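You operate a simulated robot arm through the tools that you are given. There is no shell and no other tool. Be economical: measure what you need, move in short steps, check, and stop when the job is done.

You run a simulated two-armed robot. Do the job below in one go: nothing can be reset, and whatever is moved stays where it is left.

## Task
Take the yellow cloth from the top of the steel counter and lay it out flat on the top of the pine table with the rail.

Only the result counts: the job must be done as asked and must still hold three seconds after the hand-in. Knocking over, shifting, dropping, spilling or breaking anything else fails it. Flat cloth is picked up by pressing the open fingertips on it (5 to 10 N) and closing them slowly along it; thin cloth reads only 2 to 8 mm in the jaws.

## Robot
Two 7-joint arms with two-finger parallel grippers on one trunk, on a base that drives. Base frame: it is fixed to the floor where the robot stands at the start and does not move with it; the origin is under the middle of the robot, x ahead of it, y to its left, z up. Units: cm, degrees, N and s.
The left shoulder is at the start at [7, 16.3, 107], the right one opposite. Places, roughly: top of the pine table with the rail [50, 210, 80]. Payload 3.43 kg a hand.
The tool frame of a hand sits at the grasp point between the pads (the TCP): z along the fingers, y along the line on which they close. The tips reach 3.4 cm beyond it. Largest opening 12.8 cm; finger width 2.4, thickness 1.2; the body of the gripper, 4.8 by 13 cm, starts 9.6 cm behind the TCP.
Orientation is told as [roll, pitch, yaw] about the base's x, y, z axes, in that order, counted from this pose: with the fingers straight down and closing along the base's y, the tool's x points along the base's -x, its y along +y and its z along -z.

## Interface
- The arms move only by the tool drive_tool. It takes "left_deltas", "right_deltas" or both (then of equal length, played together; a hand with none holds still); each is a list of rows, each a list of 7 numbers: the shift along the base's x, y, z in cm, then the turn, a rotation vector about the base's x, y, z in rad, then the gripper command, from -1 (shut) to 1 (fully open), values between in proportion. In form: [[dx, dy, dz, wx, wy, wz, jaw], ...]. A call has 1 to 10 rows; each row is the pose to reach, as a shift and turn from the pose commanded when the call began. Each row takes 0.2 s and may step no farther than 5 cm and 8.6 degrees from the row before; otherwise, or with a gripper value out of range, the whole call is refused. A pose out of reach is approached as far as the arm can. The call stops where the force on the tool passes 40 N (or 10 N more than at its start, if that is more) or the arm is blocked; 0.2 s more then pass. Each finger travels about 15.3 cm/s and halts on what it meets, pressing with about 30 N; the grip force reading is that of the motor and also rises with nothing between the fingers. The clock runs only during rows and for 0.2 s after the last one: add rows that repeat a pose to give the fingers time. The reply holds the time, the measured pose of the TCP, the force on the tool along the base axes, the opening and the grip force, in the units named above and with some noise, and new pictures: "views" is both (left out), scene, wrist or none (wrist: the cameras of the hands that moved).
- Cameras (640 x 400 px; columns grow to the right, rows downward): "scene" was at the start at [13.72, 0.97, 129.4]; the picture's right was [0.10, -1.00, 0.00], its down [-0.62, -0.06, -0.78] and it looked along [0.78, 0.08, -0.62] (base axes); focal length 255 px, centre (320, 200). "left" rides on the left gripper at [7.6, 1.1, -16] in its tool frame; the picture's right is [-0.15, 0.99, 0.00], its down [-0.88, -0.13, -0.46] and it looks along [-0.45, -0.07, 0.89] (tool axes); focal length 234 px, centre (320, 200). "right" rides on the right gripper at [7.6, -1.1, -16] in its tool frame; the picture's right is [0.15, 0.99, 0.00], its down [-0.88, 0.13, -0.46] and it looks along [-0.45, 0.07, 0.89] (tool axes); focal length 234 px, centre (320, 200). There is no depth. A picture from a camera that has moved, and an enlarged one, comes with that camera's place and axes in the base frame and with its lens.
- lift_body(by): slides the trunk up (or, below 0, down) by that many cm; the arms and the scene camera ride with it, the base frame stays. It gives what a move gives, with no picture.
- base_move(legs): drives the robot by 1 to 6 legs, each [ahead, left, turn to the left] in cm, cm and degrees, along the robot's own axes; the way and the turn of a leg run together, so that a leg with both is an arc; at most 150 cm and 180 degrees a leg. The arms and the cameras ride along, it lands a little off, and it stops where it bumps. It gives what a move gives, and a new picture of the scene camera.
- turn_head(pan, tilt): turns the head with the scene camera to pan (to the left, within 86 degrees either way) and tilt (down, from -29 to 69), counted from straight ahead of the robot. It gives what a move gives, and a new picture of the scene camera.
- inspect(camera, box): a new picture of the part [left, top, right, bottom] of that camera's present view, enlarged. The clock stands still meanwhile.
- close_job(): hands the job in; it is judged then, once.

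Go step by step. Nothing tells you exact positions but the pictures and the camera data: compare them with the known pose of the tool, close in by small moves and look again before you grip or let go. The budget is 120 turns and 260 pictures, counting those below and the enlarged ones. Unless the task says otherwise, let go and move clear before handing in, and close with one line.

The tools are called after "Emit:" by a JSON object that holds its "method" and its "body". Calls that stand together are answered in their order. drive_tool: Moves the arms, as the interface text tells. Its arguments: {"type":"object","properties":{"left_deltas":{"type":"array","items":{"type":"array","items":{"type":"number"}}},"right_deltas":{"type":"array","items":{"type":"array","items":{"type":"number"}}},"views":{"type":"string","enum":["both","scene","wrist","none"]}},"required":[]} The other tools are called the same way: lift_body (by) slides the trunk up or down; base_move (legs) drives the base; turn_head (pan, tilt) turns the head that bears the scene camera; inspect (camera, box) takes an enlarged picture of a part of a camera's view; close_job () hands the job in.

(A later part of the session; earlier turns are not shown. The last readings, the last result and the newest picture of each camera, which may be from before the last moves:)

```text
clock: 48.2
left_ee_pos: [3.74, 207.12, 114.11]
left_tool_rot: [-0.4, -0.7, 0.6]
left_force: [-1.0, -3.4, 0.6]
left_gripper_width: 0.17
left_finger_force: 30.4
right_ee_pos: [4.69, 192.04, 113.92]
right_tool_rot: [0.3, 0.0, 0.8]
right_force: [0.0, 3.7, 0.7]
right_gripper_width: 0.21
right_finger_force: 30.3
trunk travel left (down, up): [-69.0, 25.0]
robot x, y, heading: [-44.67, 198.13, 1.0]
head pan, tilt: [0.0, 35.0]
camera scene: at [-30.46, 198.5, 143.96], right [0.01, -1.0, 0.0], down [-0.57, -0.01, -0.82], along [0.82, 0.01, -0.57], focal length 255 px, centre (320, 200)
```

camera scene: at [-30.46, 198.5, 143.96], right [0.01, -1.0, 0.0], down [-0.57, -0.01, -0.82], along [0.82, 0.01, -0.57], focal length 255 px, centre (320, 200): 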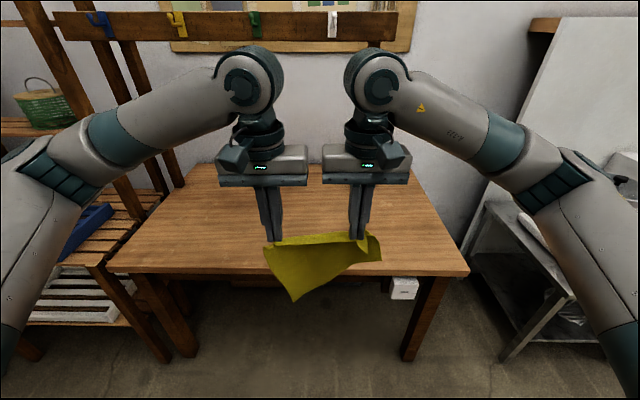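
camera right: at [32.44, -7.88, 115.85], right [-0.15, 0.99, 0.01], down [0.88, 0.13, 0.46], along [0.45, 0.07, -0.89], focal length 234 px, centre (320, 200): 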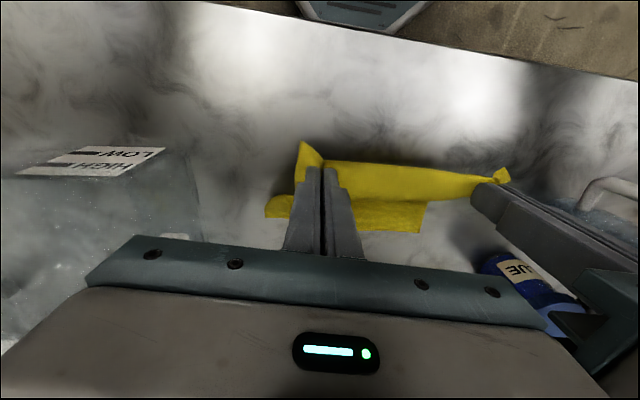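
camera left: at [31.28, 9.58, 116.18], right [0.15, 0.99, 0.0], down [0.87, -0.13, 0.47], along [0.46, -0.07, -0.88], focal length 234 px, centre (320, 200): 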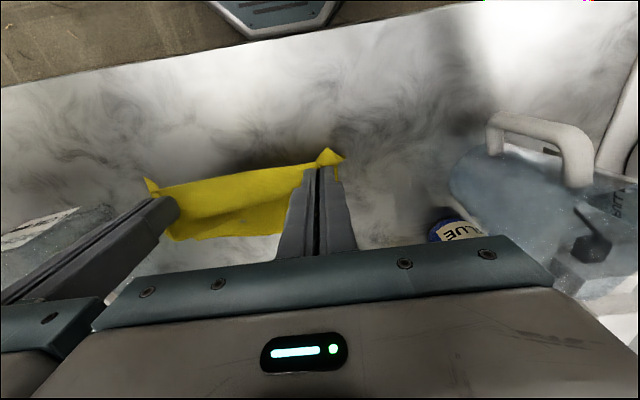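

The table lies ahead: front edge at x≈22, y 152–267, rail beam at x≈75 and z 139–150. I take a closer look at how the cloth hangs.

Emit:
{"method": "inspect", "body": {"camera": "scene", "box": [220, 180, 420, 305]}}

Emit:
{"method": "inspect", "body": {"camera": "left", "box": [0, 0, 640, 400]}}

Emit:
{"method": "inspect", "body": {"camera": "right", "box": [0, 0, 640, 400]}}

```text
3.20 times, centred on (320, 242) of scene
camera zoom: at [-30.46, 198.5, 143.96], right [0.01, -1.0, 0.0], down [-0.57, -0.01, -0.82], along [0.82, 0.01, -0.57], focal length 817 px, centre (320, 64)
```

zoom: 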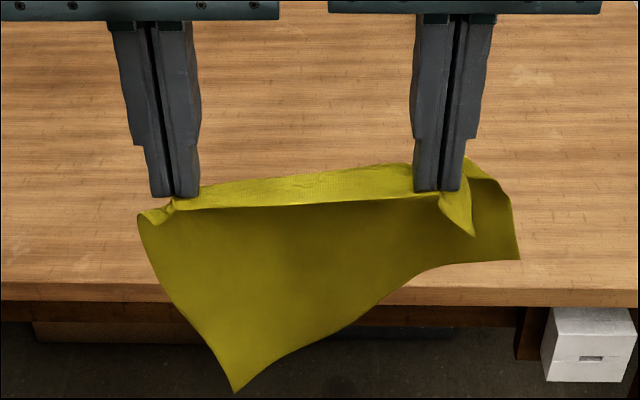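

```text
1.00 times, centred on (320, 200) of left
camera zoom: at [-4.07, 208.2, 130.13], right [0.13, 0.99, 0.0], down [0.88, -0.12, 0.47], along [0.46, -0.07, -0.88], focal length 234 px, centre (320, 200)
```

zoom: 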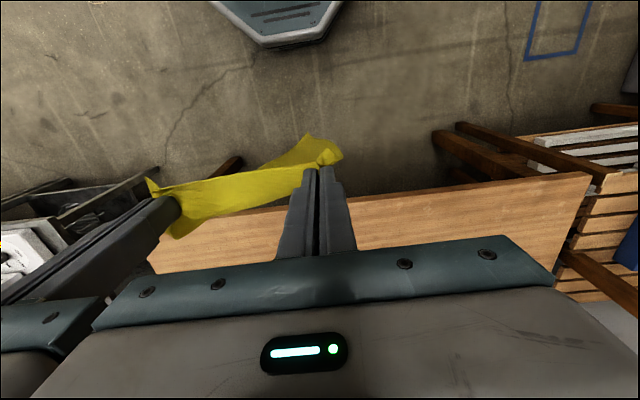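

```text
1.00 times, centred on (320, 200) of right
camera zoom: at [-2.66, 190.78, 129.8], right [-0.16, 0.99, 0.01], down [0.88, 0.14, 0.45], along [0.45, 0.08, -0.89], focal length 234 px, centre (320, 200)
```

zoom: 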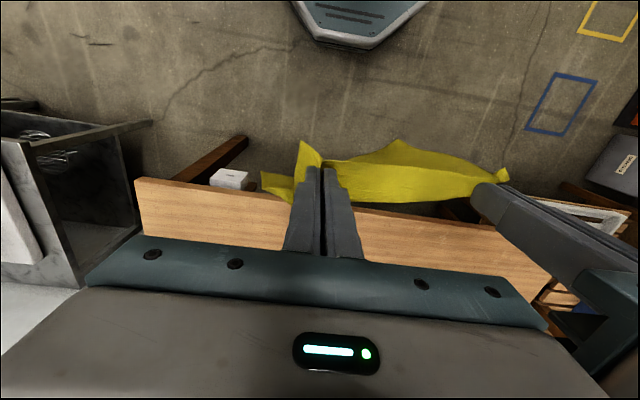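

The cloth hangs with its lower edge a little twisted; dragging it toward me on the table should straighten it. I raise slightly more and drive up to the table.

Emit:
{"method": "lift_body", "body": {"by": 5}}

Emit:
{"method": "base_move", "body": {"legs": [[0, 8, -0.8], [34, 0, 0]]}}

```text
clock: 49.1
left_ee_pos: [3.74, 207.15, 119.11]
left_tool_rot: [-0.4, -0.8, 0.7]
left_force: [-0.5, -3.6, -0.8]
left_gripper_width: 0.16
left_finger_force: 29.5
right_ee_pos: [4.82, 192.11, 118.94]
right_tool_rot: [0.4, 0.1, 0.8]
right_force: [1.1, 2.8, -0.2]
right_gripper_width: 0.15
right_finger_force: 29.9
trunk travel left (down, up): [-74.0, 20.0]
robot x, y, heading: [-44.33, 198.1, 0.6]
head pan, tilt: [0.0, 35.0]
```

```text
clock: 51.9
left_ee_pos: [36.36, 214.58, 119.06]
left_tool_rot: [-0.4, -0.7, -0.1]
left_force: [-0.1, -2.0, -0.5]
left_gripper_width: 0.18
left_finger_force: 30.2
right_ee_pos: [36.89, 199.62, 118.82]
right_tool_rot: [0.2, -0.2, 0.7]
right_force: [0.5, 2.0, -0.9]
right_gripper_width: 0.14
right_finger_force: 29.7
trunk travel left (down, up): [-74.0, 20.0]
robot x, y, heading: [-12.1, 206.51, 0.1]
head pan, tilt: [0.0, 35.0]
stopped in leg 2: the robot was blocked; the commanded pose is now the measured one
camera scene: at [1.99, 206.35, 148.96], right [0.0, -1.0, 0.0], down [-0.57, 0.0, -0.82], along [0.82, 0.0, -0.57], focal length 255 px, centre (320, 200)
```

scene: 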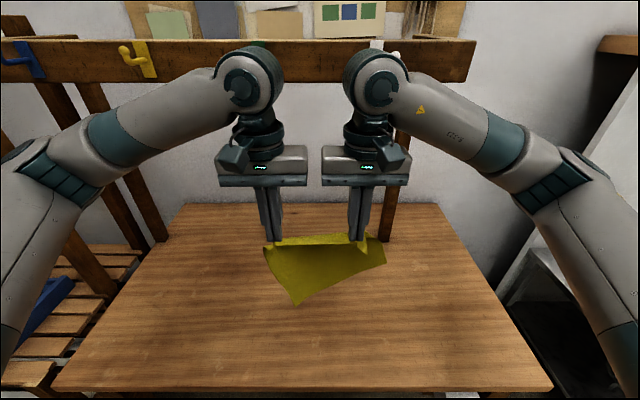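

The base bumped something; I back off a little and look down and left to see what it was.

Emit:
{"method": "base_move", "body": {"legs": [[-2, 0, 0]]}}

Emit:
{"method": "turn_head", "body": {"pan": 50, "tilt": 60}}

Emit:
{"method": "turn_head", "body": {"pan": 0, "tilt": 65}}

```text
clock: 52.7
left_ee_pos: [34.81, 214.43, 118.9]
left_tool_rot: [-0.4, -0.5, -0.1]
left_force: [1.6, -2.3, -0.1]
left_gripper_width: 0.17
left_finger_force: 29.5
right_ee_pos: [35.32, 199.65, 118.6]
right_tool_rot: [0.3, 0.1, 0.7]
right_force: [0.2, 1.5, 0.1]
right_gripper_width: 0.16
right_finger_force: 30.0
trunk travel left (down, up): [-74.0, 20.0]
robot x, y, heading: [-13.79, 205.77, 0.2]
head pan, tilt: [0.0, 35.0]
camera scene: at [0.58, 206.37, 148.89], right [0.0, -1.0, 0.0], down [-0.58, 0.0, -0.82], along [0.82, 0.0, -0.58], focal length 255 px, centre (320, 200)
```

scene: 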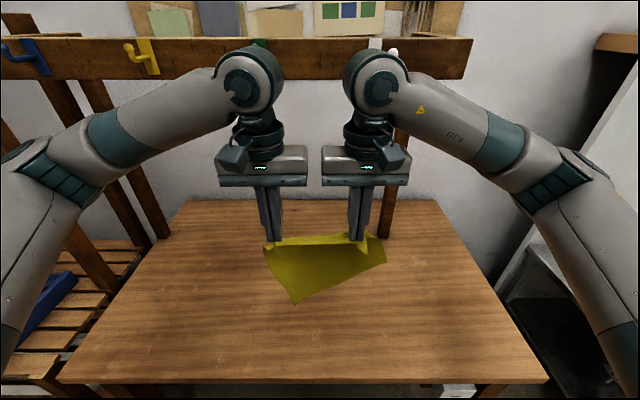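

```text
clock: 53.9
left_ee_pos: [34.54, 214.42, 119.15]
left_tool_rot: [-0.4, -0.6, 0.0]
left_force: [-1.3, -2.9, -0.3]
left_gripper_width: 0.13
left_finger_force: 29.7
right_ee_pos: [34.86, 199.45, 118.7]
right_tool_rot: [0.1, -0.2, 0.7]
right_force: [0.0, 1.4, 0.5]
right_gripper_width: 0.18
right_finger_force: 29.5
trunk travel left (down, up): [-74.0, 20.0]
robot x, y, heading: [-13.92, 205.99, 0.1]
head pan, tilt: [50.0, 60.0]
camera scene: at [-4.45, 211.48, 145.53], right [0.77, -0.64, 0.0], down [-0.56, -0.66, -0.5], along [0.32, 0.38, -0.87], focal length 255 px, centre (320, 200)
```

scene: 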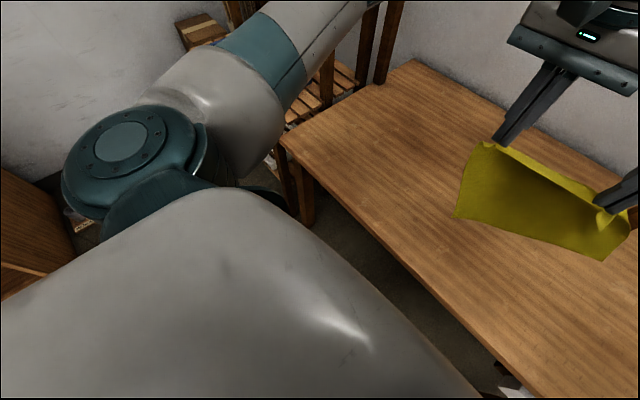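

```text
clock: 55.0
left_ee_pos: [34.33, 214.66, 119.1]
left_tool_rot: [-0.4, -0.6, 0.0]
left_force: [0.8, -3.0, -0.2]
left_gripper_width: 0.16
left_finger_force: 29.7
right_ee_pos: [34.92, 199.51, 118.74]
right_tool_rot: [0.2, -0.2, 0.7]
right_force: [0.6, 2.9, 0.4]
right_gripper_width: 0.16
right_finger_force: 30.3
trunk travel left (down, up): [-74.0, 20.0]
robot x, y, heading: [-13.93, 206.28, 0.0]
head pan, tilt: [0.0, 65.0]
camera scene: at [-2.71, 206.38, 144.97], right [0.0, -1.0, 0.0], down [-0.91, 0.0, -0.42], along [0.42, 0.0, -0.91], focal length 255 px, centre (320, 200)
```

scene: 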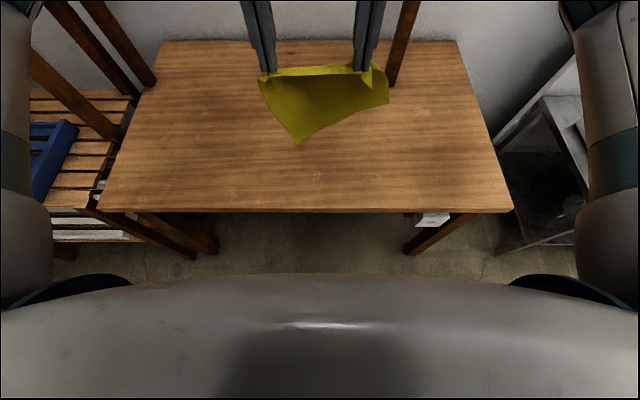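

The table front edge is at x≈24, and I'm placed well enough here. I move the hands forward to x≈54 and watch.

Emit:
{"method": "drive_tool", "body": {"left_deltas": [[4, 0, 0, 0, 0, 0, -1], [8, 0, 0, 0, 0, 0, -1], [12, 0, 0, 0, 0, 0, -1], [16, 0, 0, 0, 0, 0, -1], [19.5, 0, 0, 0, 0, 0, -1], [19.5, 0, 0, 0, 0, 0, -1]], "right_deltas": [[4, 0, 0, 0, 0, 0, -1], [8, 0, 0, 0, 0, 0, -1], [12, 0, 0, 0, 0, 0, -1], [16, 0, 0, 0, 0, 0, -1], [19.5, 0, 0, 0, 0, 0, -1], [19.5, 0, 0, 0, 0, 0, -1]], "views": "none"}}

Emit:
{"method": "lift_body", "body": {"by": -10}}

Emit:
{"method": "turn_head", "body": {"pan": 0, "tilt": 50}}

```text
clock: 56.1
left_ee_pos: [45.25, 210.84, 121.11]
left_tool_rot: [-0.5, -2.4, -1.8]
left_force: [-0.9, -0.5, 0.4]
left_gripper_width: 0.15
left_finger_force: 30.4
right_ee_pos: [39.7, 198.86, 118.42]
right_tool_rot: [-3.9, -4.0, 12.1]
right_force: [0.1, -0.4, -0.5]
right_gripper_width: 0.18
right_finger_force: 29.9
trunk travel left (down, up): [-74.0, 20.0]
robot x, y, heading: [-15.58, 204.83, -2.1]
head pan, tilt: [0.0, 65.0]
stopped in row 5 (right hand): the arm was blocked; the commanded pose is now the measured one
```

```text
clock: 57.4
left_ee_pos: [48.41, 211.24, 109.16]
left_tool_rot: [-0.5, -0.9, -1.7]
left_force: [-0.1, -0.5, 0.2]
left_gripper_width: 0.18
left_finger_force: 29.9
right_ee_pos: [43.48, 198.85, 106.81]
right_tool_rot: [-3.1, -2.2, 10.8]
right_force: [-0.1, -0.4, 0.4]
right_gripper_width: 0.18
right_finger_force: 30.2
trunk travel left (down, up): [-64.0, 30.0]
robot x, y, heading: [-15.9, 204.89, -2.0]
head pan, tilt: [0.0, 65.0]
```

```text
clock: 58.2
left_ee_pos: [48.76, 211.16, 109.03]
left_tool_rot: [-0.6, -0.7, -1.8]
left_force: [1.0, -0.6, -0.6]
left_gripper_width: 0.16
left_finger_force: 29.9
right_ee_pos: [43.8, 198.91, 106.69]
right_tool_rot: [-3.1, -2.0, 10.8]
right_force: [-0.1, 0.0, 0.1]
right_gripper_width: 0.18
right_finger_force: 30.3
trunk travel left (down, up): [-64.0, 30.0]
robot x, y, heading: [-15.57, 205.06, -2.0]
head pan, tilt: [0.0, 50.0]
camera scene: at [-2.49, 204.8, 136.77], right [-0.03, -1.0, 0.0], down [-0.77, 0.03, -0.64], along [0.64, -0.02, -0.77], focal length 255 px, centre (320, 200)
```

scene: 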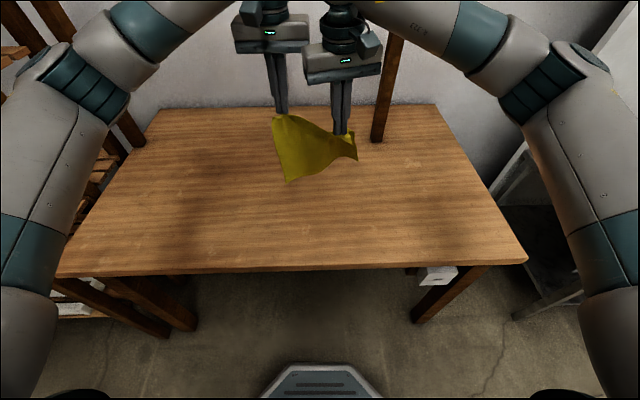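

The wrist met the rail: its parallax puts the rail at x≈52, z≈137–150, overhanging forward of its posts. I look up at the rail now before moving.

Emit:
{"method": "turn_head", "body": {"pan": 0, "tilt": 15}}

```text
clock: 59.2
left_ee_pos: [48.63, 211.13, 109.09]
left_tool_rot: [-0.5, -0.7, -1.8]
left_force: [-0.7, -0.9, -0.5]
left_gripper_width: 0.16
left_finger_force: 30.4
right_ee_pos: [43.66, 198.82, 106.62]
right_tool_rot: [-3.1, -2.0, 10.8]
right_force: [0.6, -0.6, -0.6]
right_gripper_width: 0.2
right_finger_force: 29.5
trunk travel left (down, up): [-64.0, 30.0]
robot x, y, heading: [-15.51, 204.87, -1.9]
head pan, tilt: [0.0, 15.0]
camera scene: at [-0.91, 204.74, 142.15], right [-0.03, -1.0, 0.0], down [-0.26, 0.01, -0.97], along [0.97, -0.03, -0.26], focal length 255 px, centre (320, 200)
```

scene: 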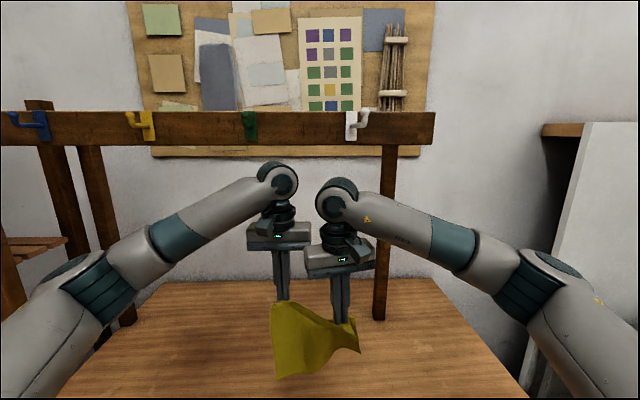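

Now it is clear: the rail is above, wrists are below and in front of it, rail and hooks look untouched. I straighten the right hand and restore the spacing, staying below the rail.

Emit:
{"method": "drive_tool", "body": {"left_deltas": [[-0.5, 0, -0.5, 0, 0, 0.01, -1], [-1, 0.3, -1, 0, 0.006, 0.02, -1], [-1.5, 0.6, -1.5, 0.008, 0.012, 0.031, -1], [-1.5, 0.6, -1.5, 0.008, 0.012, 0.031, -1]], "right_deltas": [[1, -0.6, 0, 0.018, 0.012, -0.063, -1], [2, -1.2, 0.3, 0.036, 0.024, -0.126, -1], [3.4, -1.9, 0.9, 0.054, 0.035, -0.188, -1], [3.4, -1.9, 0.9, 0.054, 0.035, -0.188, -1]], "views": "scene"}}

```text
clock: 59.7
left_ee_pos: [48.53, 211.32, 108.55]
left_tool_rot: [-0.8, -0.9, 0.0]
left_force: [1.2, 0.3, -0.4]
left_gripper_width: 0.15
left_finger_force: 29.6
right_ee_pos: [44.41, 198.63, 106.55]
right_tool_rot: [-1.7, -0.9, 7.8]
right_force: [-0.8, -0.3, -0.4]
right_gripper_width: 0.19
right_finger_force: 29.9
trunk travel left (down, up): [-64.0, 30.0]
robot x, y, heading: [-15.62, 205.19, -1.9]
head pan, tilt: [0.0, 15.0]
stopped in row 2 (right hand): the force on the tool passed its limit (the readings are from after the stop); the commanded pose is now the measured one
camera scene: at [-0.89, 204.78, 142.15], right [-0.03, -1.0, 0.0], down [-0.26, 0.01, -0.97], along [0.97, -0.03, -0.26], focal length 255 px, centre (320, 200)
```

scene: 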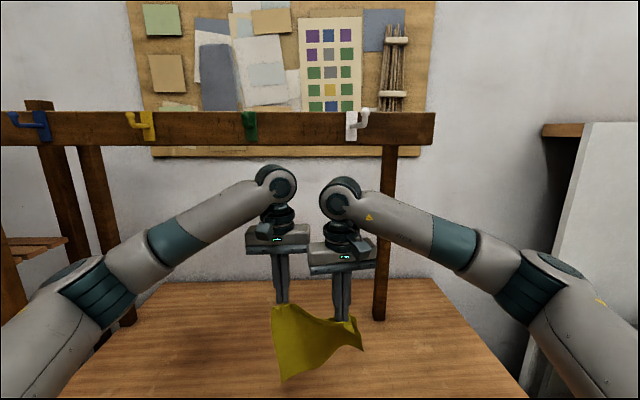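

The grippers' bodies touched each other (only 12.7 cm apart). I separate them sideways first, then straighten.

Emit:
{"method": "drive_tool", "body": {"left_deltas": [[0.3, 0.4, 0, 0, 0, 0, -1], [0, 0.8, 0, 0, 0, 0, -1], [-0.5, 0.8, 0, 0, 0, 0, -1], [-1, 0.8, 0, 0, 0, 0, -1], [-1.5, 0.8, 0, 0, 0, 0, -1], [-1.5, 0.8, 0, 0, 0, 0, -1]], "right_deltas": [[-0.3, -0.6, 0, 0, 0, 0, -1], [-0.3, -1.6, 0.3, 0, 0, -0.02, -1], [0, -1.6, 0.9, 0.015, 0.01, -0.07, -1], [1, -1.6, 1.5, 0.03, 0.016, -0.136, -1], [2, -1.6, 1.9, 0.03, 0.016, -0.136, -1], [2.5, -1.6, 1.9, 0.03, 0.016, -0.136, -1]], "views": "scene"}}

```text
clock: 61.1
left_ee_pos: [46.9, 212.13, 108.57]
left_tool_rot: [-0.8, -1.0, 0.0]
left_force: [-0.3, -9.8, -0.4]
left_gripper_width: 0.16
left_finger_force: 30.7
right_ee_pos: [47.03, 196.96, 108.38]
right_tool_rot: [0.0, -0.1, -0.2]
right_force: [1.1, 9.8, 0.9]
right_gripper_width: 0.18
right_finger_force: 30.5
trunk travel left (down, up): [-64.0, 30.0]
robot x, y, heading: [-15.43, 205.15, -1.8]
head pan, tilt: [0.0, 15.0]
camera scene: at [-0.9, 204.73, 142.15], right [-0.03, -1.0, 0.0], down [-0.26, 0.01, -0.97], along [0.97, -0.03, -0.26], focal length 255 px, centre (320, 200)
```

scene: 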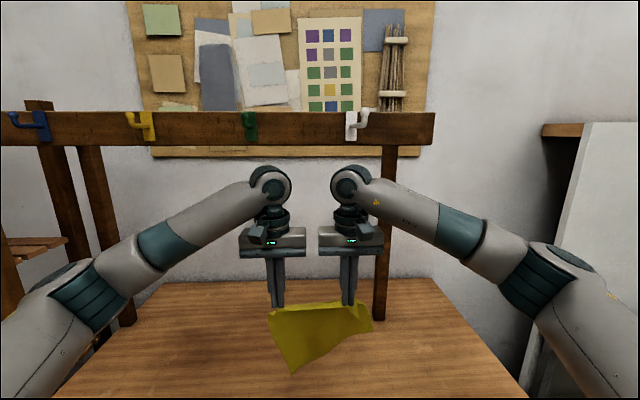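

Both hands are square again. I look closely at the cloth's hang before choosing how to lay it.

Emit:
{"method": "inspect", "body": {"camera": "scene", "box": [220, 260, 420, 385]}}

Emit:
{"method": "inspect", "body": {"camera": "right", "box": [160, 80, 560, 330]}}

Emit:
{"method": "inspect", "body": {"camera": "left", "box": [60, 80, 460, 330]}}

```text
3.20 times, centred on (320, 322) of scene
camera zoom: at [-0.9, 204.73, 142.15], right [-0.03, -1.0, 0.0], down [-0.26, 0.01, -0.97], along [0.97, -0.03, -0.26], focal length 817 px, centre (320, -192)
```

zoom: 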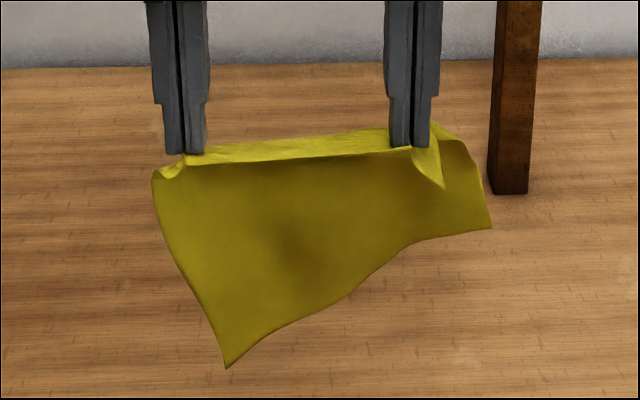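

```text
1.60 times, centred on (360, 205) of right
camera zoom: at [39.55, 195.81, 124.43], right [-0.14, 0.99, 0.0], down [0.88, 0.13, 0.46], along [0.45, 0.07, -0.89], focal length 375 px, centre (256, 192)
```

zoom: 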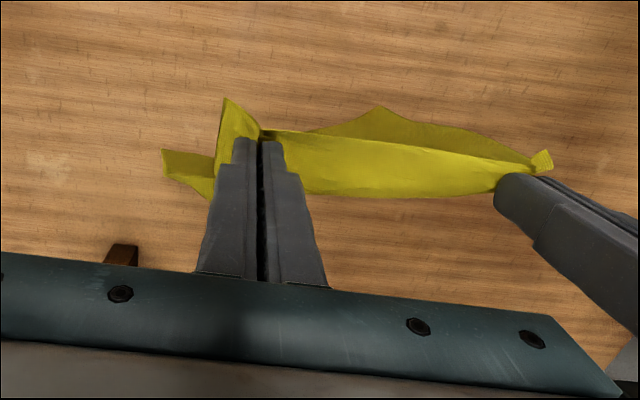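

```text
1.60 times, centred on (260, 205) of left
camera zoom: at [39.04, 213.43, 124.5], right [0.15, 0.99, -0.01], down [0.87, -0.12, 0.47], along [0.47, -0.08, -0.88], focal length 375 px, centre (416, 192)
```

zoom: 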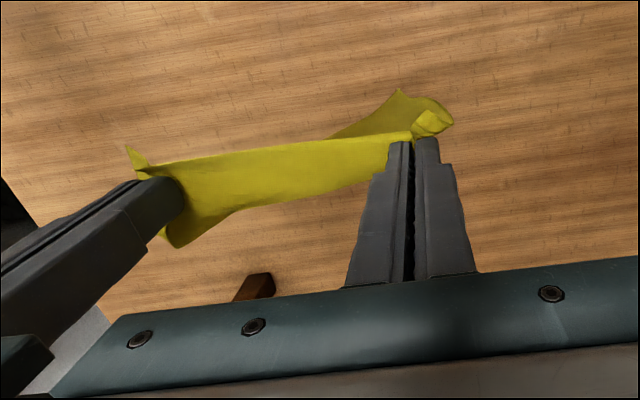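

The natural lay is with the hands at the near edge, moving toward me, as it was picked up. The wrist tops (TCP+28 cm) pass beneath the rail if the TCP stays ≤105, so I lower the trunk and go forward under it.

Emit:
{"method": "lift_body", "body": {"by": -4}}

Emit:
{"method": "drive_tool", "body": {"left_deltas": [[2, 0, 0, 0, 0, 0, -1], [4, 0, 0, 0, 0, 0, -1], [6, 0, 0, 0, 0, 0, -1], [8, 0, 0, 0, 0, 0, -1], [8, 0, 0, 0, 0, 0, -1]], "right_deltas": [[2, 0.2, 0, 0, 0, 0, -1], [4, 0.2, 0, 0, 0, 0, -1], [6, 0.2, 0, 0, 0, 0, -1], [8, 0.2, 0, 0, 0, 0, -1], [8, 0.2, 0, 0, 0, 0, -1]], "views": "scene"}}

```text
clock: 61.9
left_ee_pos: [46.78, 212.09, 104.63]
left_tool_rot: [-1.0, -1.2, 0.0]
left_force: [-0.1, -7.4, 0.6]
left_gripper_width: 0.18
left_finger_force: 30.3
right_ee_pos: [46.98, 196.93, 104.59]
right_tool_rot: [0.1, -0.2, -0.1]
right_force: [0.4, 8.0, 0.5]
right_gripper_width: 0.17
right_finger_force: 30.4
trunk travel left (down, up): [-60.0, 34.0]
robot x, y, heading: [-15.39, 205.02, -1.8]
head pan, tilt: [0.0, 15.0]
```

```text
clock: 63.1
left_ee_pos: [54.77, 212.11, 104.68]
left_tool_rot: [-0.9, -1.1, 0.1]
left_force: [0.2, -3.4, -0.3]
left_gripper_width: 0.16
left_finger_force: 29.6
right_ee_pos: [55.03, 197.11, 104.58]
right_tool_rot: [0.1, -0.2, -0.1]
right_force: [0.3, 2.1, 0.1]
right_gripper_width: 0.16
right_finger_force: 29.8
trunk travel left (down, up): [-60.0, 34.0]
robot x, y, heading: [-15.41, 205.09, -1.9]
head pan, tilt: [0.0, 15.0]
camera scene: at [-0.99, 204.74, 138.17], right [-0.03, -1.0, 0.0], down [-0.26, 0.01, -0.97], along [0.97, -0.03, -0.26], focal length 255 px, centre (320, 200)
```

scene: 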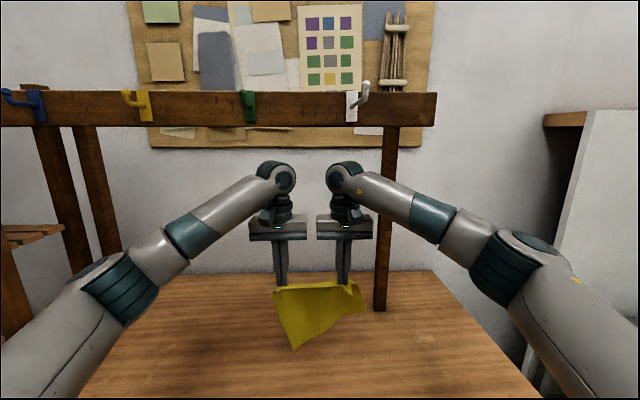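

Cleared under the rail. I go 4 cm further and then lower in an arc back toward me, watching the cloth's lower edge.

Emit:
{"method": "turn_head", "body": {"pan": 0, "tilt": 42}}

Emit:
{"method": "drive_tool", "body": {"left_deltas": [[2, 0, 0, 0, 0, 0, -1], [4, 0, 0, 0, 0, 0, -1], [4, 0, -1.5, 0, 0, 0, -1], [3, 0, -3, 0, 0, 0, -1], [1, 0, -4, 0, 0, 0, -1], [-1, 0, -5, 0, 0, 0, -1]], "right_deltas": [[2, 0, 0, 0, 0, 0, -1], [4, 0, 0, 0, 0, 0, -1], [4, 0, -1.5, 0, 0, 0, -1], [3, 0, -3, 0, 0, 0, -1], [1, 0, -4, 0, 0, 0, -1], [-1, 0, -5, 0, 0, 0, -1]], "views": "scene"}}

```text
clock: 64.0
left_ee_pos: [54.73, 212.03, 104.55]
left_tool_rot: [-0.9, -1.1, 0.1]
left_force: [-0.6, -3.0, 0.2]
left_gripper_width: 0.17
left_finger_force: 29.6
right_ee_pos: [55.03, 197.07, 104.44]
right_tool_rot: [0.1, -0.1, -0.2]
right_force: [0.4, 2.6, 0.1]
right_gripper_width: 0.14
right_finger_force: 30.1
trunk travel left (down, up): [-60.0, 34.0]
robot x, y, heading: [-15.83, 205.21, -1.8]
head pan, tilt: [0.0, 42.0]
camera scene: at [-1.9, 204.77, 133.92], right [-0.03, -1.0, 0.0], down [-0.67, 0.02, -0.74], along [0.74, -0.02, -0.67], focal length 255 px, centre (320, 200)
```

scene: 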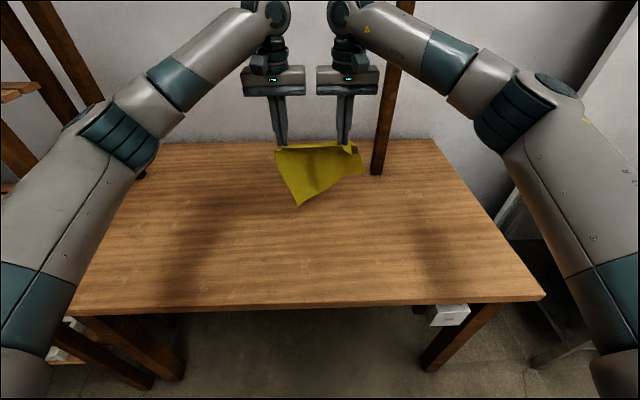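

```text
clock: 65.4
left_ee_pos: [53.66, 212.16, 99.66]
left_tool_rot: [-1.0, -1.2, 0.0]
left_force: [-0.3, -5.0, 0.2]
left_gripper_width: 0.16
left_finger_force: 29.6
right_ee_pos: [53.83, 197.15, 99.67]
right_tool_rot: [0.1, -0.1, -0.1]
right_force: [-0.3, 5.0, -1.3]
right_gripper_width: 0.21
right_finger_force: 29.8
trunk travel left (down, up): [-60.0, 34.0]
robot x, y, heading: [-15.55, 204.78, -2.0]
head pan, tilt: [0.0, 42.0]
camera scene: at [-1.92, 204.78, 133.91], right [-0.03, -1.0, 0.0], down [-0.67, 0.02, -0.74], along [0.74, -0.02, -0.67], focal length 255 px, centre (320, 200)
```

scene: 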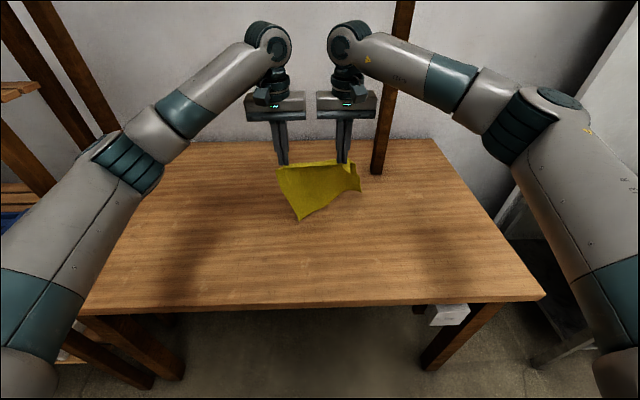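

Emit:
{"method": "drive_tool", "body": {"left_deltas": [[-1, 0, -1.5, 0, 0, 0, -1], [-3, 0, -3, 0, 0, 0, -1], [-5, 0, -4, 0, 0, 0, -1], [-8, 0, -5, 0, 0, 0, -1]], "right_deltas": [[-1, 0, -1.5, 0, 0, 0, -1], [-3, 0, -3, 0, 0, 0, -1], [-5, 0, -4, 0, 0, 0, -1], [-8, 0, -5, 0, 0, 0, -1]], "views": "both"}}

Emit:
{"method": "inspect", "body": {"camera": "scene", "box": [220, 120, 420, 245]}}

```text
clock: 66.4
left_ee_pos: [45.74, 211.82, 94.57]
left_tool_rot: [-0.9, -1.1, 0.1]
left_force: [-0.5, -0.2, 0.5]
left_gripper_width: 0.14
left_finger_force: 29.9
right_ee_pos: [46.02, 197.07, 94.71]
right_tool_rot: [0.1, -0.2, -0.2]
right_force: [-0.4, -0.4, 1.3]
right_gripper_width: 0.19
right_finger_force: 29.9
trunk travel left (down, up): [-60.0, 34.0]
robot x, y, heading: [-15.34, 204.89, -2.4]
head pan, tilt: [0.0, 42.0]
camera scene: at [-2.02, 204.77, 133.93], right [-0.03, -1.0, 0.0], down [-0.67, 0.02, -0.74], along [0.74, -0.02, -0.67], focal length 255 px, centre (320, 200)
camera right: at [38.53, 196.04, 110.59], right [-0.14, 0.99, 0.0], down [0.88, 0.13, 0.46], along [0.45, 0.07, -0.89], focal length 234 px, centre (320, 200)
camera left: at [37.89, 213.23, 110.51], right [0.15, 0.99, -0.01], down [0.87, -0.12, 0.47], along [0.47, -0.08, -0.88], focal length 234 px, centre (320, 200)
```

scene: 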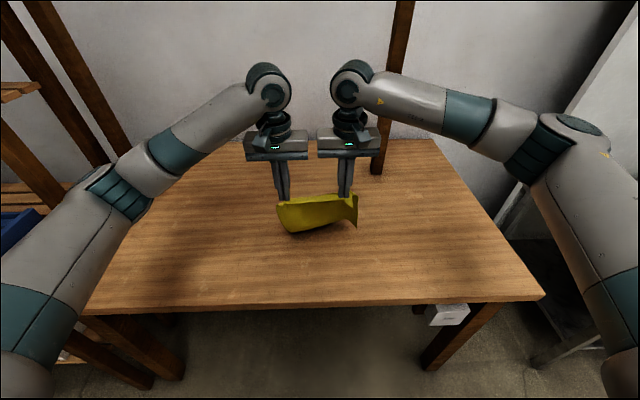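
right: 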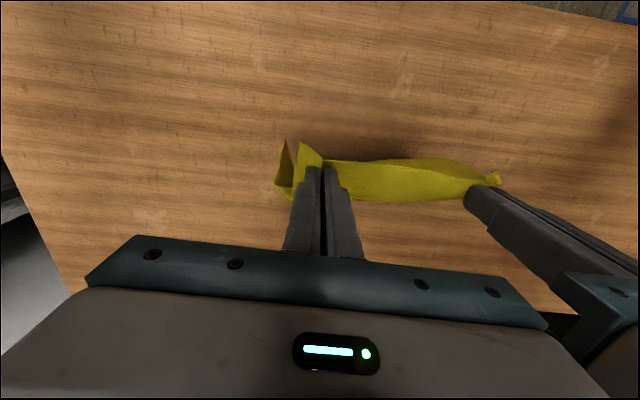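
left: 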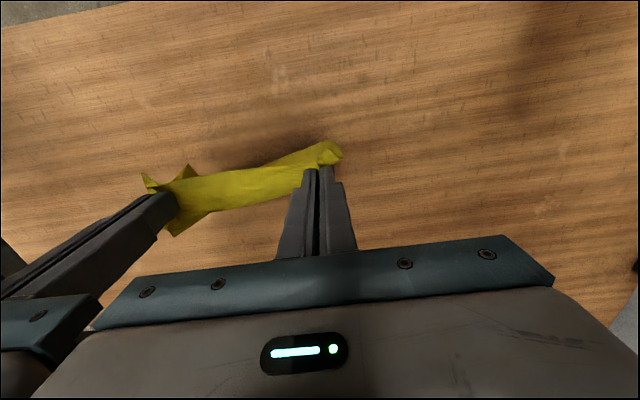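

```text
3.20 times, centred on (320, 182) of scene
camera zoom: at [-2.02, 204.77, 133.93], right [-0.03, -1.0, 0.0], down [-0.67, 0.02, -0.74], along [0.74, -0.02, -0.67], focal length 817 px, centre (320, 256)
```

zoom: 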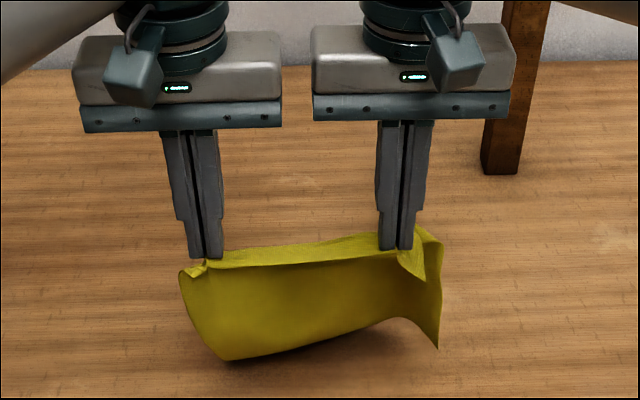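

The lower part is now curling forward onto the table as wanted. I continue back and down.

Emit:
{"method": "drive_tool", "body": {"left_deltas": [[-1.5, 0, -0.7, 0, 0, 0, -1], [-3, 0, -1.5, 0, 0, 0, -1], [-4.5, 0, -2.5, 0, 0, 0, -1], [-6, 0, -3.5, 0, 0, 0, -1], [-7.5, 0, -4.5, 0, 0, 0, -1], [-9, 0, -5.5, 0, 0, 0, -1]], "right_deltas": [[-1.5, 0, -0.7, 0, 0, 0, -1], [-3, 0, -1.5, 0, 0, 0, -1], [-4.5, 0, -2.5, 0, 0, 0, -1], [-6, 0, -3.5, 0, 0, 0, -1], [-7.5, 0, -4.5, 0, 0, 0, -1], [-9, 0, -5.5, 0, 0, 0, -1]], "views": "both"}}

Emit:
{"method": "inspect", "body": {"camera": "scene", "box": [220, 150, 420, 275]}}

```text
clock: 67.8
left_ee_pos: [36.79, 212.12, 89.17]
left_tool_rot: [-0.9, -1.0, 0.0]
left_force: [-0.1, -2.2, -0.3]
left_gripper_width: 0.16
left_finger_force: 29.9
right_ee_pos: [37.03, 197.09, 89.07]
right_tool_rot: [0.1, -0.1, -0.2]
right_force: [1.3, 1.6, -0.1]
right_gripper_width: 0.15
right_finger_force: 30.2
trunk travel left (down, up): [-60.0, 34.0]
robot x, y, heading: [-15.21, 205.2, -1.6]
head pan, tilt: [0.0, 42.0]
camera scene: at [-1.95, 204.78, 133.92], right [-0.03, -1.0, 0.0], down [-0.67, 0.02, -0.74], along [0.74, -0.02, -0.67], focal length 255 px, centre (320, 200)
camera right: at [29.47, 196.07, 105.03], right [-0.14, 0.99, 0.0], down [0.88, 0.13, 0.46], along [0.45, 0.07, -0.89], focal length 234 px, centre (320, 200)
camera left: at [28.98, 213.45, 104.95], right [0.15, 0.99, -0.01], down [0.87, -0.12, 0.47], along [0.47, -0.08, -0.88], focal length 234 px, centre (320, 200)
```

scene: 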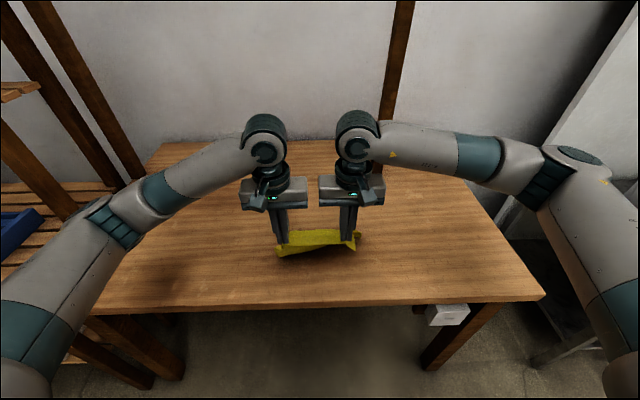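
right: 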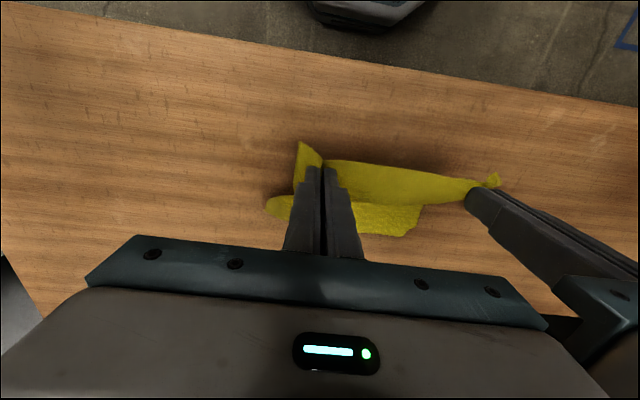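
left: 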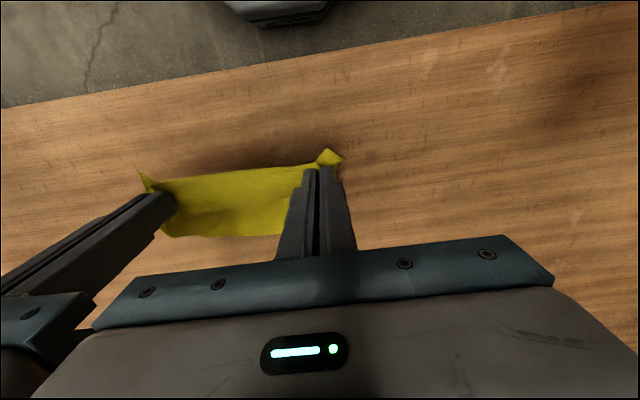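

```text
3.20 times, centred on (320, 212) of scene
camera zoom: at [-1.95, 204.78, 133.92], right [-0.03, -1.0, 0.0], down [-0.67, 0.02, -0.74], along [0.74, -0.02, -0.67], focal length 817 px, centre (320, 160)
```

zoom: 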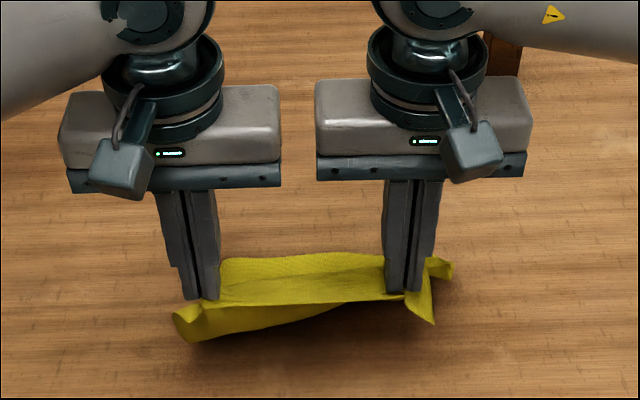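

The cloth trails forward nicely. I continue down to near the table surface.

Emit:
{"method": "drive_tool", "body": {"left_deltas": [[-1, 0, -0.8, 0, 0, 0, -1], [-2, 0, -1.6, 0, 0, 0, -1], [-3, 0, -2.4, 0, 0, 0, -1], [-4, 0, -3.2, 0, 0, 0, -1], [-5, 0, -3.8, 0, 0, 0, -1]], "right_deltas": [[-1, 0, -0.8, 0, 0, 0, -1], [-2, 0, -1.6, 0, 0, 0, -1], [-3, 0, -2.4, 0, 0, 0, -1], [-4, 0, -3.2, 0, 0, 0, -1], [-5, 0, -3.8, 0, 0, 0, -1]], "views": "both"}}

Emit:
{"method": "inspect", "body": {"camera": "scene", "box": [220, 170, 420, 295]}}

```text
clock: 69.0
left_ee_pos: [31.8, 212.21, 85.21]
left_tool_rot: [-1.0, -1.1, 0.1]
left_force: [0.0, -2.4, 0.6]
left_gripper_width: 0.16
left_finger_force: 30.3
right_ee_pos: [31.97, 197.34, 85.24]
right_tool_rot: [0.1, -0.2, -0.2]
right_force: [-0.1, 2.4, -0.3]
right_gripper_width: 0.18
right_finger_force: 30.9
trunk travel left (down, up): [-60.0, 34.0]
robot x, y, heading: [-15.25, 205.29, -1.9]
head pan, tilt: [0.0, 42.0]
camera scene: at [-1.93, 204.78, 133.91], right [-0.03, -1.0, 0.0], down [-0.67, 0.02, -0.74], along [0.74, -0.02, -0.67], focal length 255 px, centre (320, 200)
camera right: at [24.49, 196.1, 101.2], right [-0.14, 0.99, 0.0], down [0.88, 0.13, 0.46], along [0.45, 0.07, -0.89], focal length 234 px, centre (320, 200)
camera left: at [23.89, 213.49, 101.2], right [0.15, 0.99, -0.01], down [0.87, -0.12, 0.47], along [0.47, -0.08, -0.88], focal length 234 px, centre (320, 200)
```

scene: 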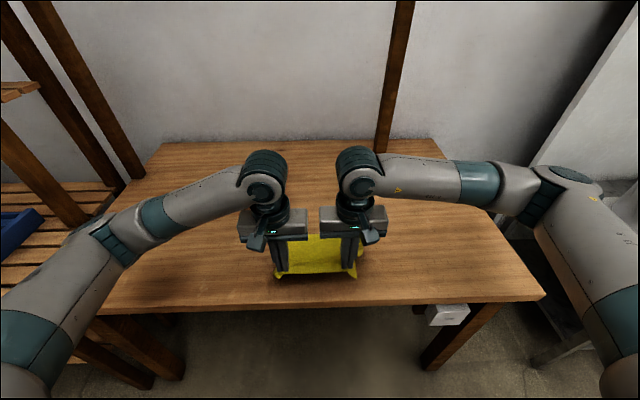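
right: 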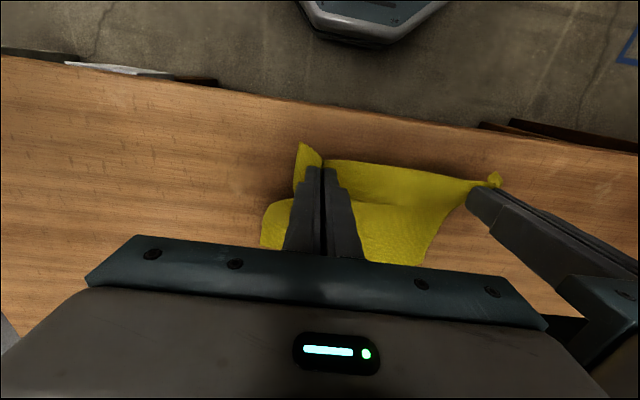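
left: 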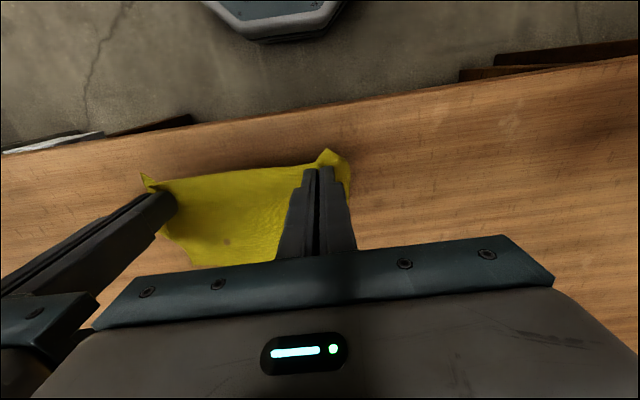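

```text
3.20 times, centred on (320, 232) of scene
camera zoom: at [-1.93, 204.78, 133.91], right [-0.03, -1.0, 0.0], down [-0.67, 0.02, -0.74], along [0.74, -0.02, -0.67], focal length 817 px, centre (320, 96)
```

zoom: 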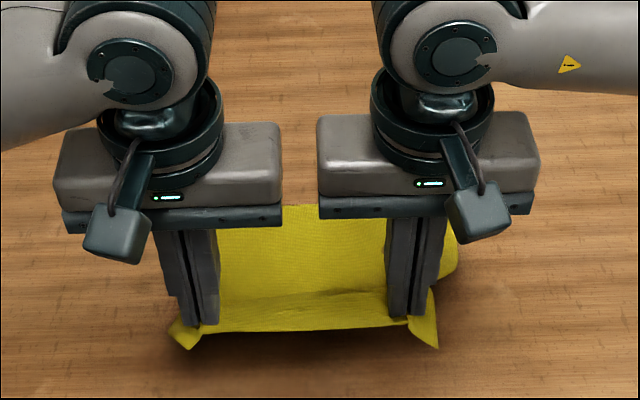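

It lies nearly flat. Now I lower straight down gently until the tips touch the table.

Emit:
{"method": "drive_tool", "body": {"left_deltas": [[0, 0, -0.4, 0, 0, 0, -1], [0, 0, -0.8, 0, 0, 0, -1], [0, 0, -1.1, 0, 0, 0, -1], [0, 0, -1.4, 0, 0, 0, -1], [0, 0, -1.4, 0, 0, 0, -1]], "right_deltas": [[0, 0, -0.4, 0, 0, 0, -1], [0, 0, -0.8, 0, 0, 0, -1], [0, 0, -1.1, 0, 0, 0, -1], [0, 0, -1.4, 0, 0, 0, -1], [0, 0, -1.4, 0, 0, 0, -1]], "views": "none"}}

```text
clock: 70.2
left_ee_pos: [31.79, 212.09, 83.89]
left_tool_rot: [-0.9, -1.0, 0.0]
left_force: [-0.1, -2.5, 0.6]
left_gripper_width: 0.15
left_finger_force: 29.8
right_ee_pos: [32.01, 197.04, 83.83]
right_tool_rot: [0.1, 0.0, -0.2]
right_force: [-0.2, 2.6, -0.4]
right_gripper_width: 0.17
right_finger_force: 30.2
trunk travel left (down, up): [-60.0, 34.0]
robot x, y, heading: [-15.52, 205.06, -1.8]
head pan, tilt: [0.0, 42.0]
```

Emit:
{"method": "drive_tool", "body": {"left_deltas": [[0, 0, -0.2, 0, 0, 0, -1], [0, 0, -0.4, 0, 0, 0, -1], [0, 0, -0.6, 0, 0, 0, -1], [0, 0, -0.6, 0, 0, 0, -1]], "right_deltas": [[0, 0, -0.2, 0, 0, 0, -1], [0, 0, -0.4, 0, 0, 0, -1], [0, 0, -0.6, 0, 0, 0, -1], [0, 0, -0.6, 0, 0, 0, -1]], "views": "none"}}

```text
clock: 71.2
left_ee_pos: [31.67, 212.07, 83.34]
left_tool_rot: [-0.9, -0.9, 0.0]
left_force: [0.2, -2.1, 0.0]
left_gripper_width: 0.15
left_finger_force: 30.5
right_ee_pos: [31.95, 197.16, 83.2]
right_tool_rot: [0.1, -0.2, -0.1]
right_force: [-0.1, 2.5, -0.2]
right_gripper_width: 0.16
right_finger_force: 30.1
trunk travel left (down, up): [-60.0, 34.0]
robot x, y, heading: [-15.65, 205.13, -1.9]
head pan, tilt: [0.0, 42.0]
```

Emit:
{"method": "drive_tool", "body": {"left_deltas": [[0, 0, -0.2, 0, 0, 0, -1], [0, 0, -0.4, 0, 0, 0, -1], [0, 0, -0.6, 0, 0, 0, -1], [0, 0, -0.8, 0, 0, 0, -1], [0, 0, -0.8, 0, 0, 0, -1]], "right_deltas": [[0, 0, -0.2, 0, 0, 0, -1], [0, 0, -0.4, 0, 0, 0, -1], [0, 0, -0.6, 0, 0, 0, -1], [0, 0, -0.8, 0, 0, 0, -1], [0, 0, -0.8, 0, 0, 0, -1]], "views": "none"}}

```text
clock: 72.4
left_ee_pos: [31.84, 212.11, 82.4]
left_tool_rot: [-0.9, -1.0, 0.0]
left_force: [-0.5, -1.8, 0.3]
left_gripper_width: 0.16
left_finger_force: 30.3
right_ee_pos: [32.04, 197.13, 82.45]
right_tool_rot: [0.1, -0.1, -0.2]
right_force: [-1.2, 1.0, -0.8]
right_gripper_width: 0.15
right_finger_force: 29.8
trunk travel left (down, up): [-60.0, 34.0]
robot x, y, heading: [-15.61, 204.95, -1.8]
head pan, tilt: [0.0, 42.0]
```

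Emit:
{"method": "drive_tool", "body": {"left_deltas": [[0, 0, -0.3, 0, 0, 0, -1], [0, 0, -0.6, 0, 0, 0, -1], [0, 0, -0.9, 0, 0, 0, -1], [0, 0, -1.2, 0, 0, 0, -1], [0, 0, -1.2, 0, 0, 0, -1]], "right_deltas": [[0, 0, -0.3, 0, 0, 0, -1], [0, 0, -0.6, 0, 0, 0, -1], [0, 0, -0.9, 0, 0, 0, -1], [0, 0, -1.2, 0, 0, 0, -1], [0, 0, -1.2, 0, 0, 0, -1]], "views": "both"}}

```text
clock: 73.6
left_ee_pos: [31.9, 211.95, 81.22]
left_tool_rot: [-0.8, -1.0, 0.0]
left_force: [-0.7, -1.5, -0.4]
left_gripper_width: 0.19
left_finger_force: 29.5
right_ee_pos: [32.06, 197.22, 81.4]
right_tool_rot: [0.1, -0.3, -0.3]
right_force: [-1.5, 0.9, 0.4]
right_gripper_width: 0.16
right_finger_force: 30.1
trunk travel left (down, up): [-60.0, 34.0]
robot x, y, heading: [-15.12, 204.94, -1.9]
head pan, tilt: [0.0, 42.0]
camera scene: at [-1.92, 204.77, 133.91], right [-0.03, -1.0, 0.0], down [-0.67, 0.02, -0.74], along [0.74, -0.02, -0.67], focal length 255 px, centre (320, 200)
camera right: at [24.53, 196.09, 97.18], right [-0.14, 0.99, 0.0], down [0.88, 0.13, 0.46], along [0.45, 0.07, -0.89], focal length 234 px, centre (320, 200)
camera left: at [23.99, 213.4, 97.14], right [0.15, 0.99, -0.01], down [0.87, -0.12, 0.47], along [0.47, -0.08, -0.88], focal length 234 px, centre (320, 200)
```

scene: 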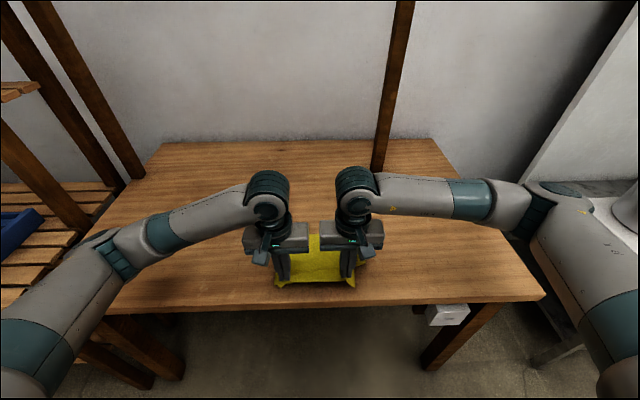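
right: 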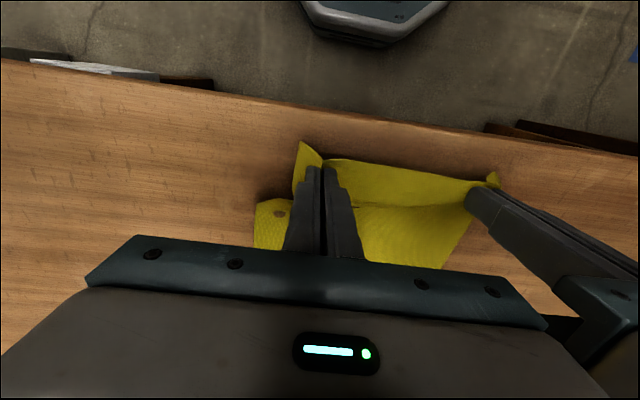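
left: 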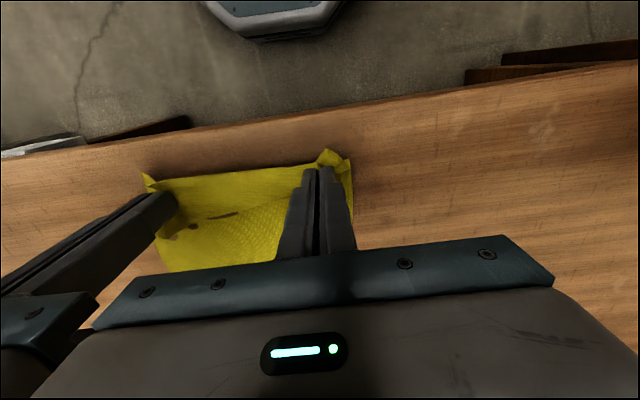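

Still above the surface, so I keep lowering.

Emit:
{"method": "drive_tool", "body": {"left_deltas": [[0, 0, -0.3, 0, 0, 0, -1], [0, 0, -0.6, 0, 0, 0, -1], [0, 0, -0.9, 0, 0, 0, -1], [0, 0, -1.2, 0, 0, 0, -1], [0, 0, -1.2, 0, 0, 0, -1]], "right_deltas": [[0, 0, -0.3, 0, 0, 0, -1], [0, 0, -0.6, 0, 0, 0, -1], [0, 0, -0.9, 0, 0, 0, -1], [0, 0, -1.2, 0, 0, 0, -1], [0, 0, -1.2, 0, 0, 0, -1]], "views": "none"}}

```text
clock: 74.8
left_ee_pos: [31.94, 212.17, 80.07]
left_tool_rot: [-0.8, -1.0, 0.1]
left_force: [-0.3, -0.3, 0.4]
left_gripper_width: 0.15
left_finger_force: 30.0
right_ee_pos: [32.1, 197.19, 80.02]
right_tool_rot: [0.0, 0.0, -0.2]
right_force: [-0.1, 1.4, -0.1]
right_gripper_width: 0.17
right_finger_force: 30.0
trunk travel left (down, up): [-60.0, 34.0]
robot x, y, heading: [-15.53, 205.06, -2.1]
head pan, tilt: [0.0, 42.0]
```

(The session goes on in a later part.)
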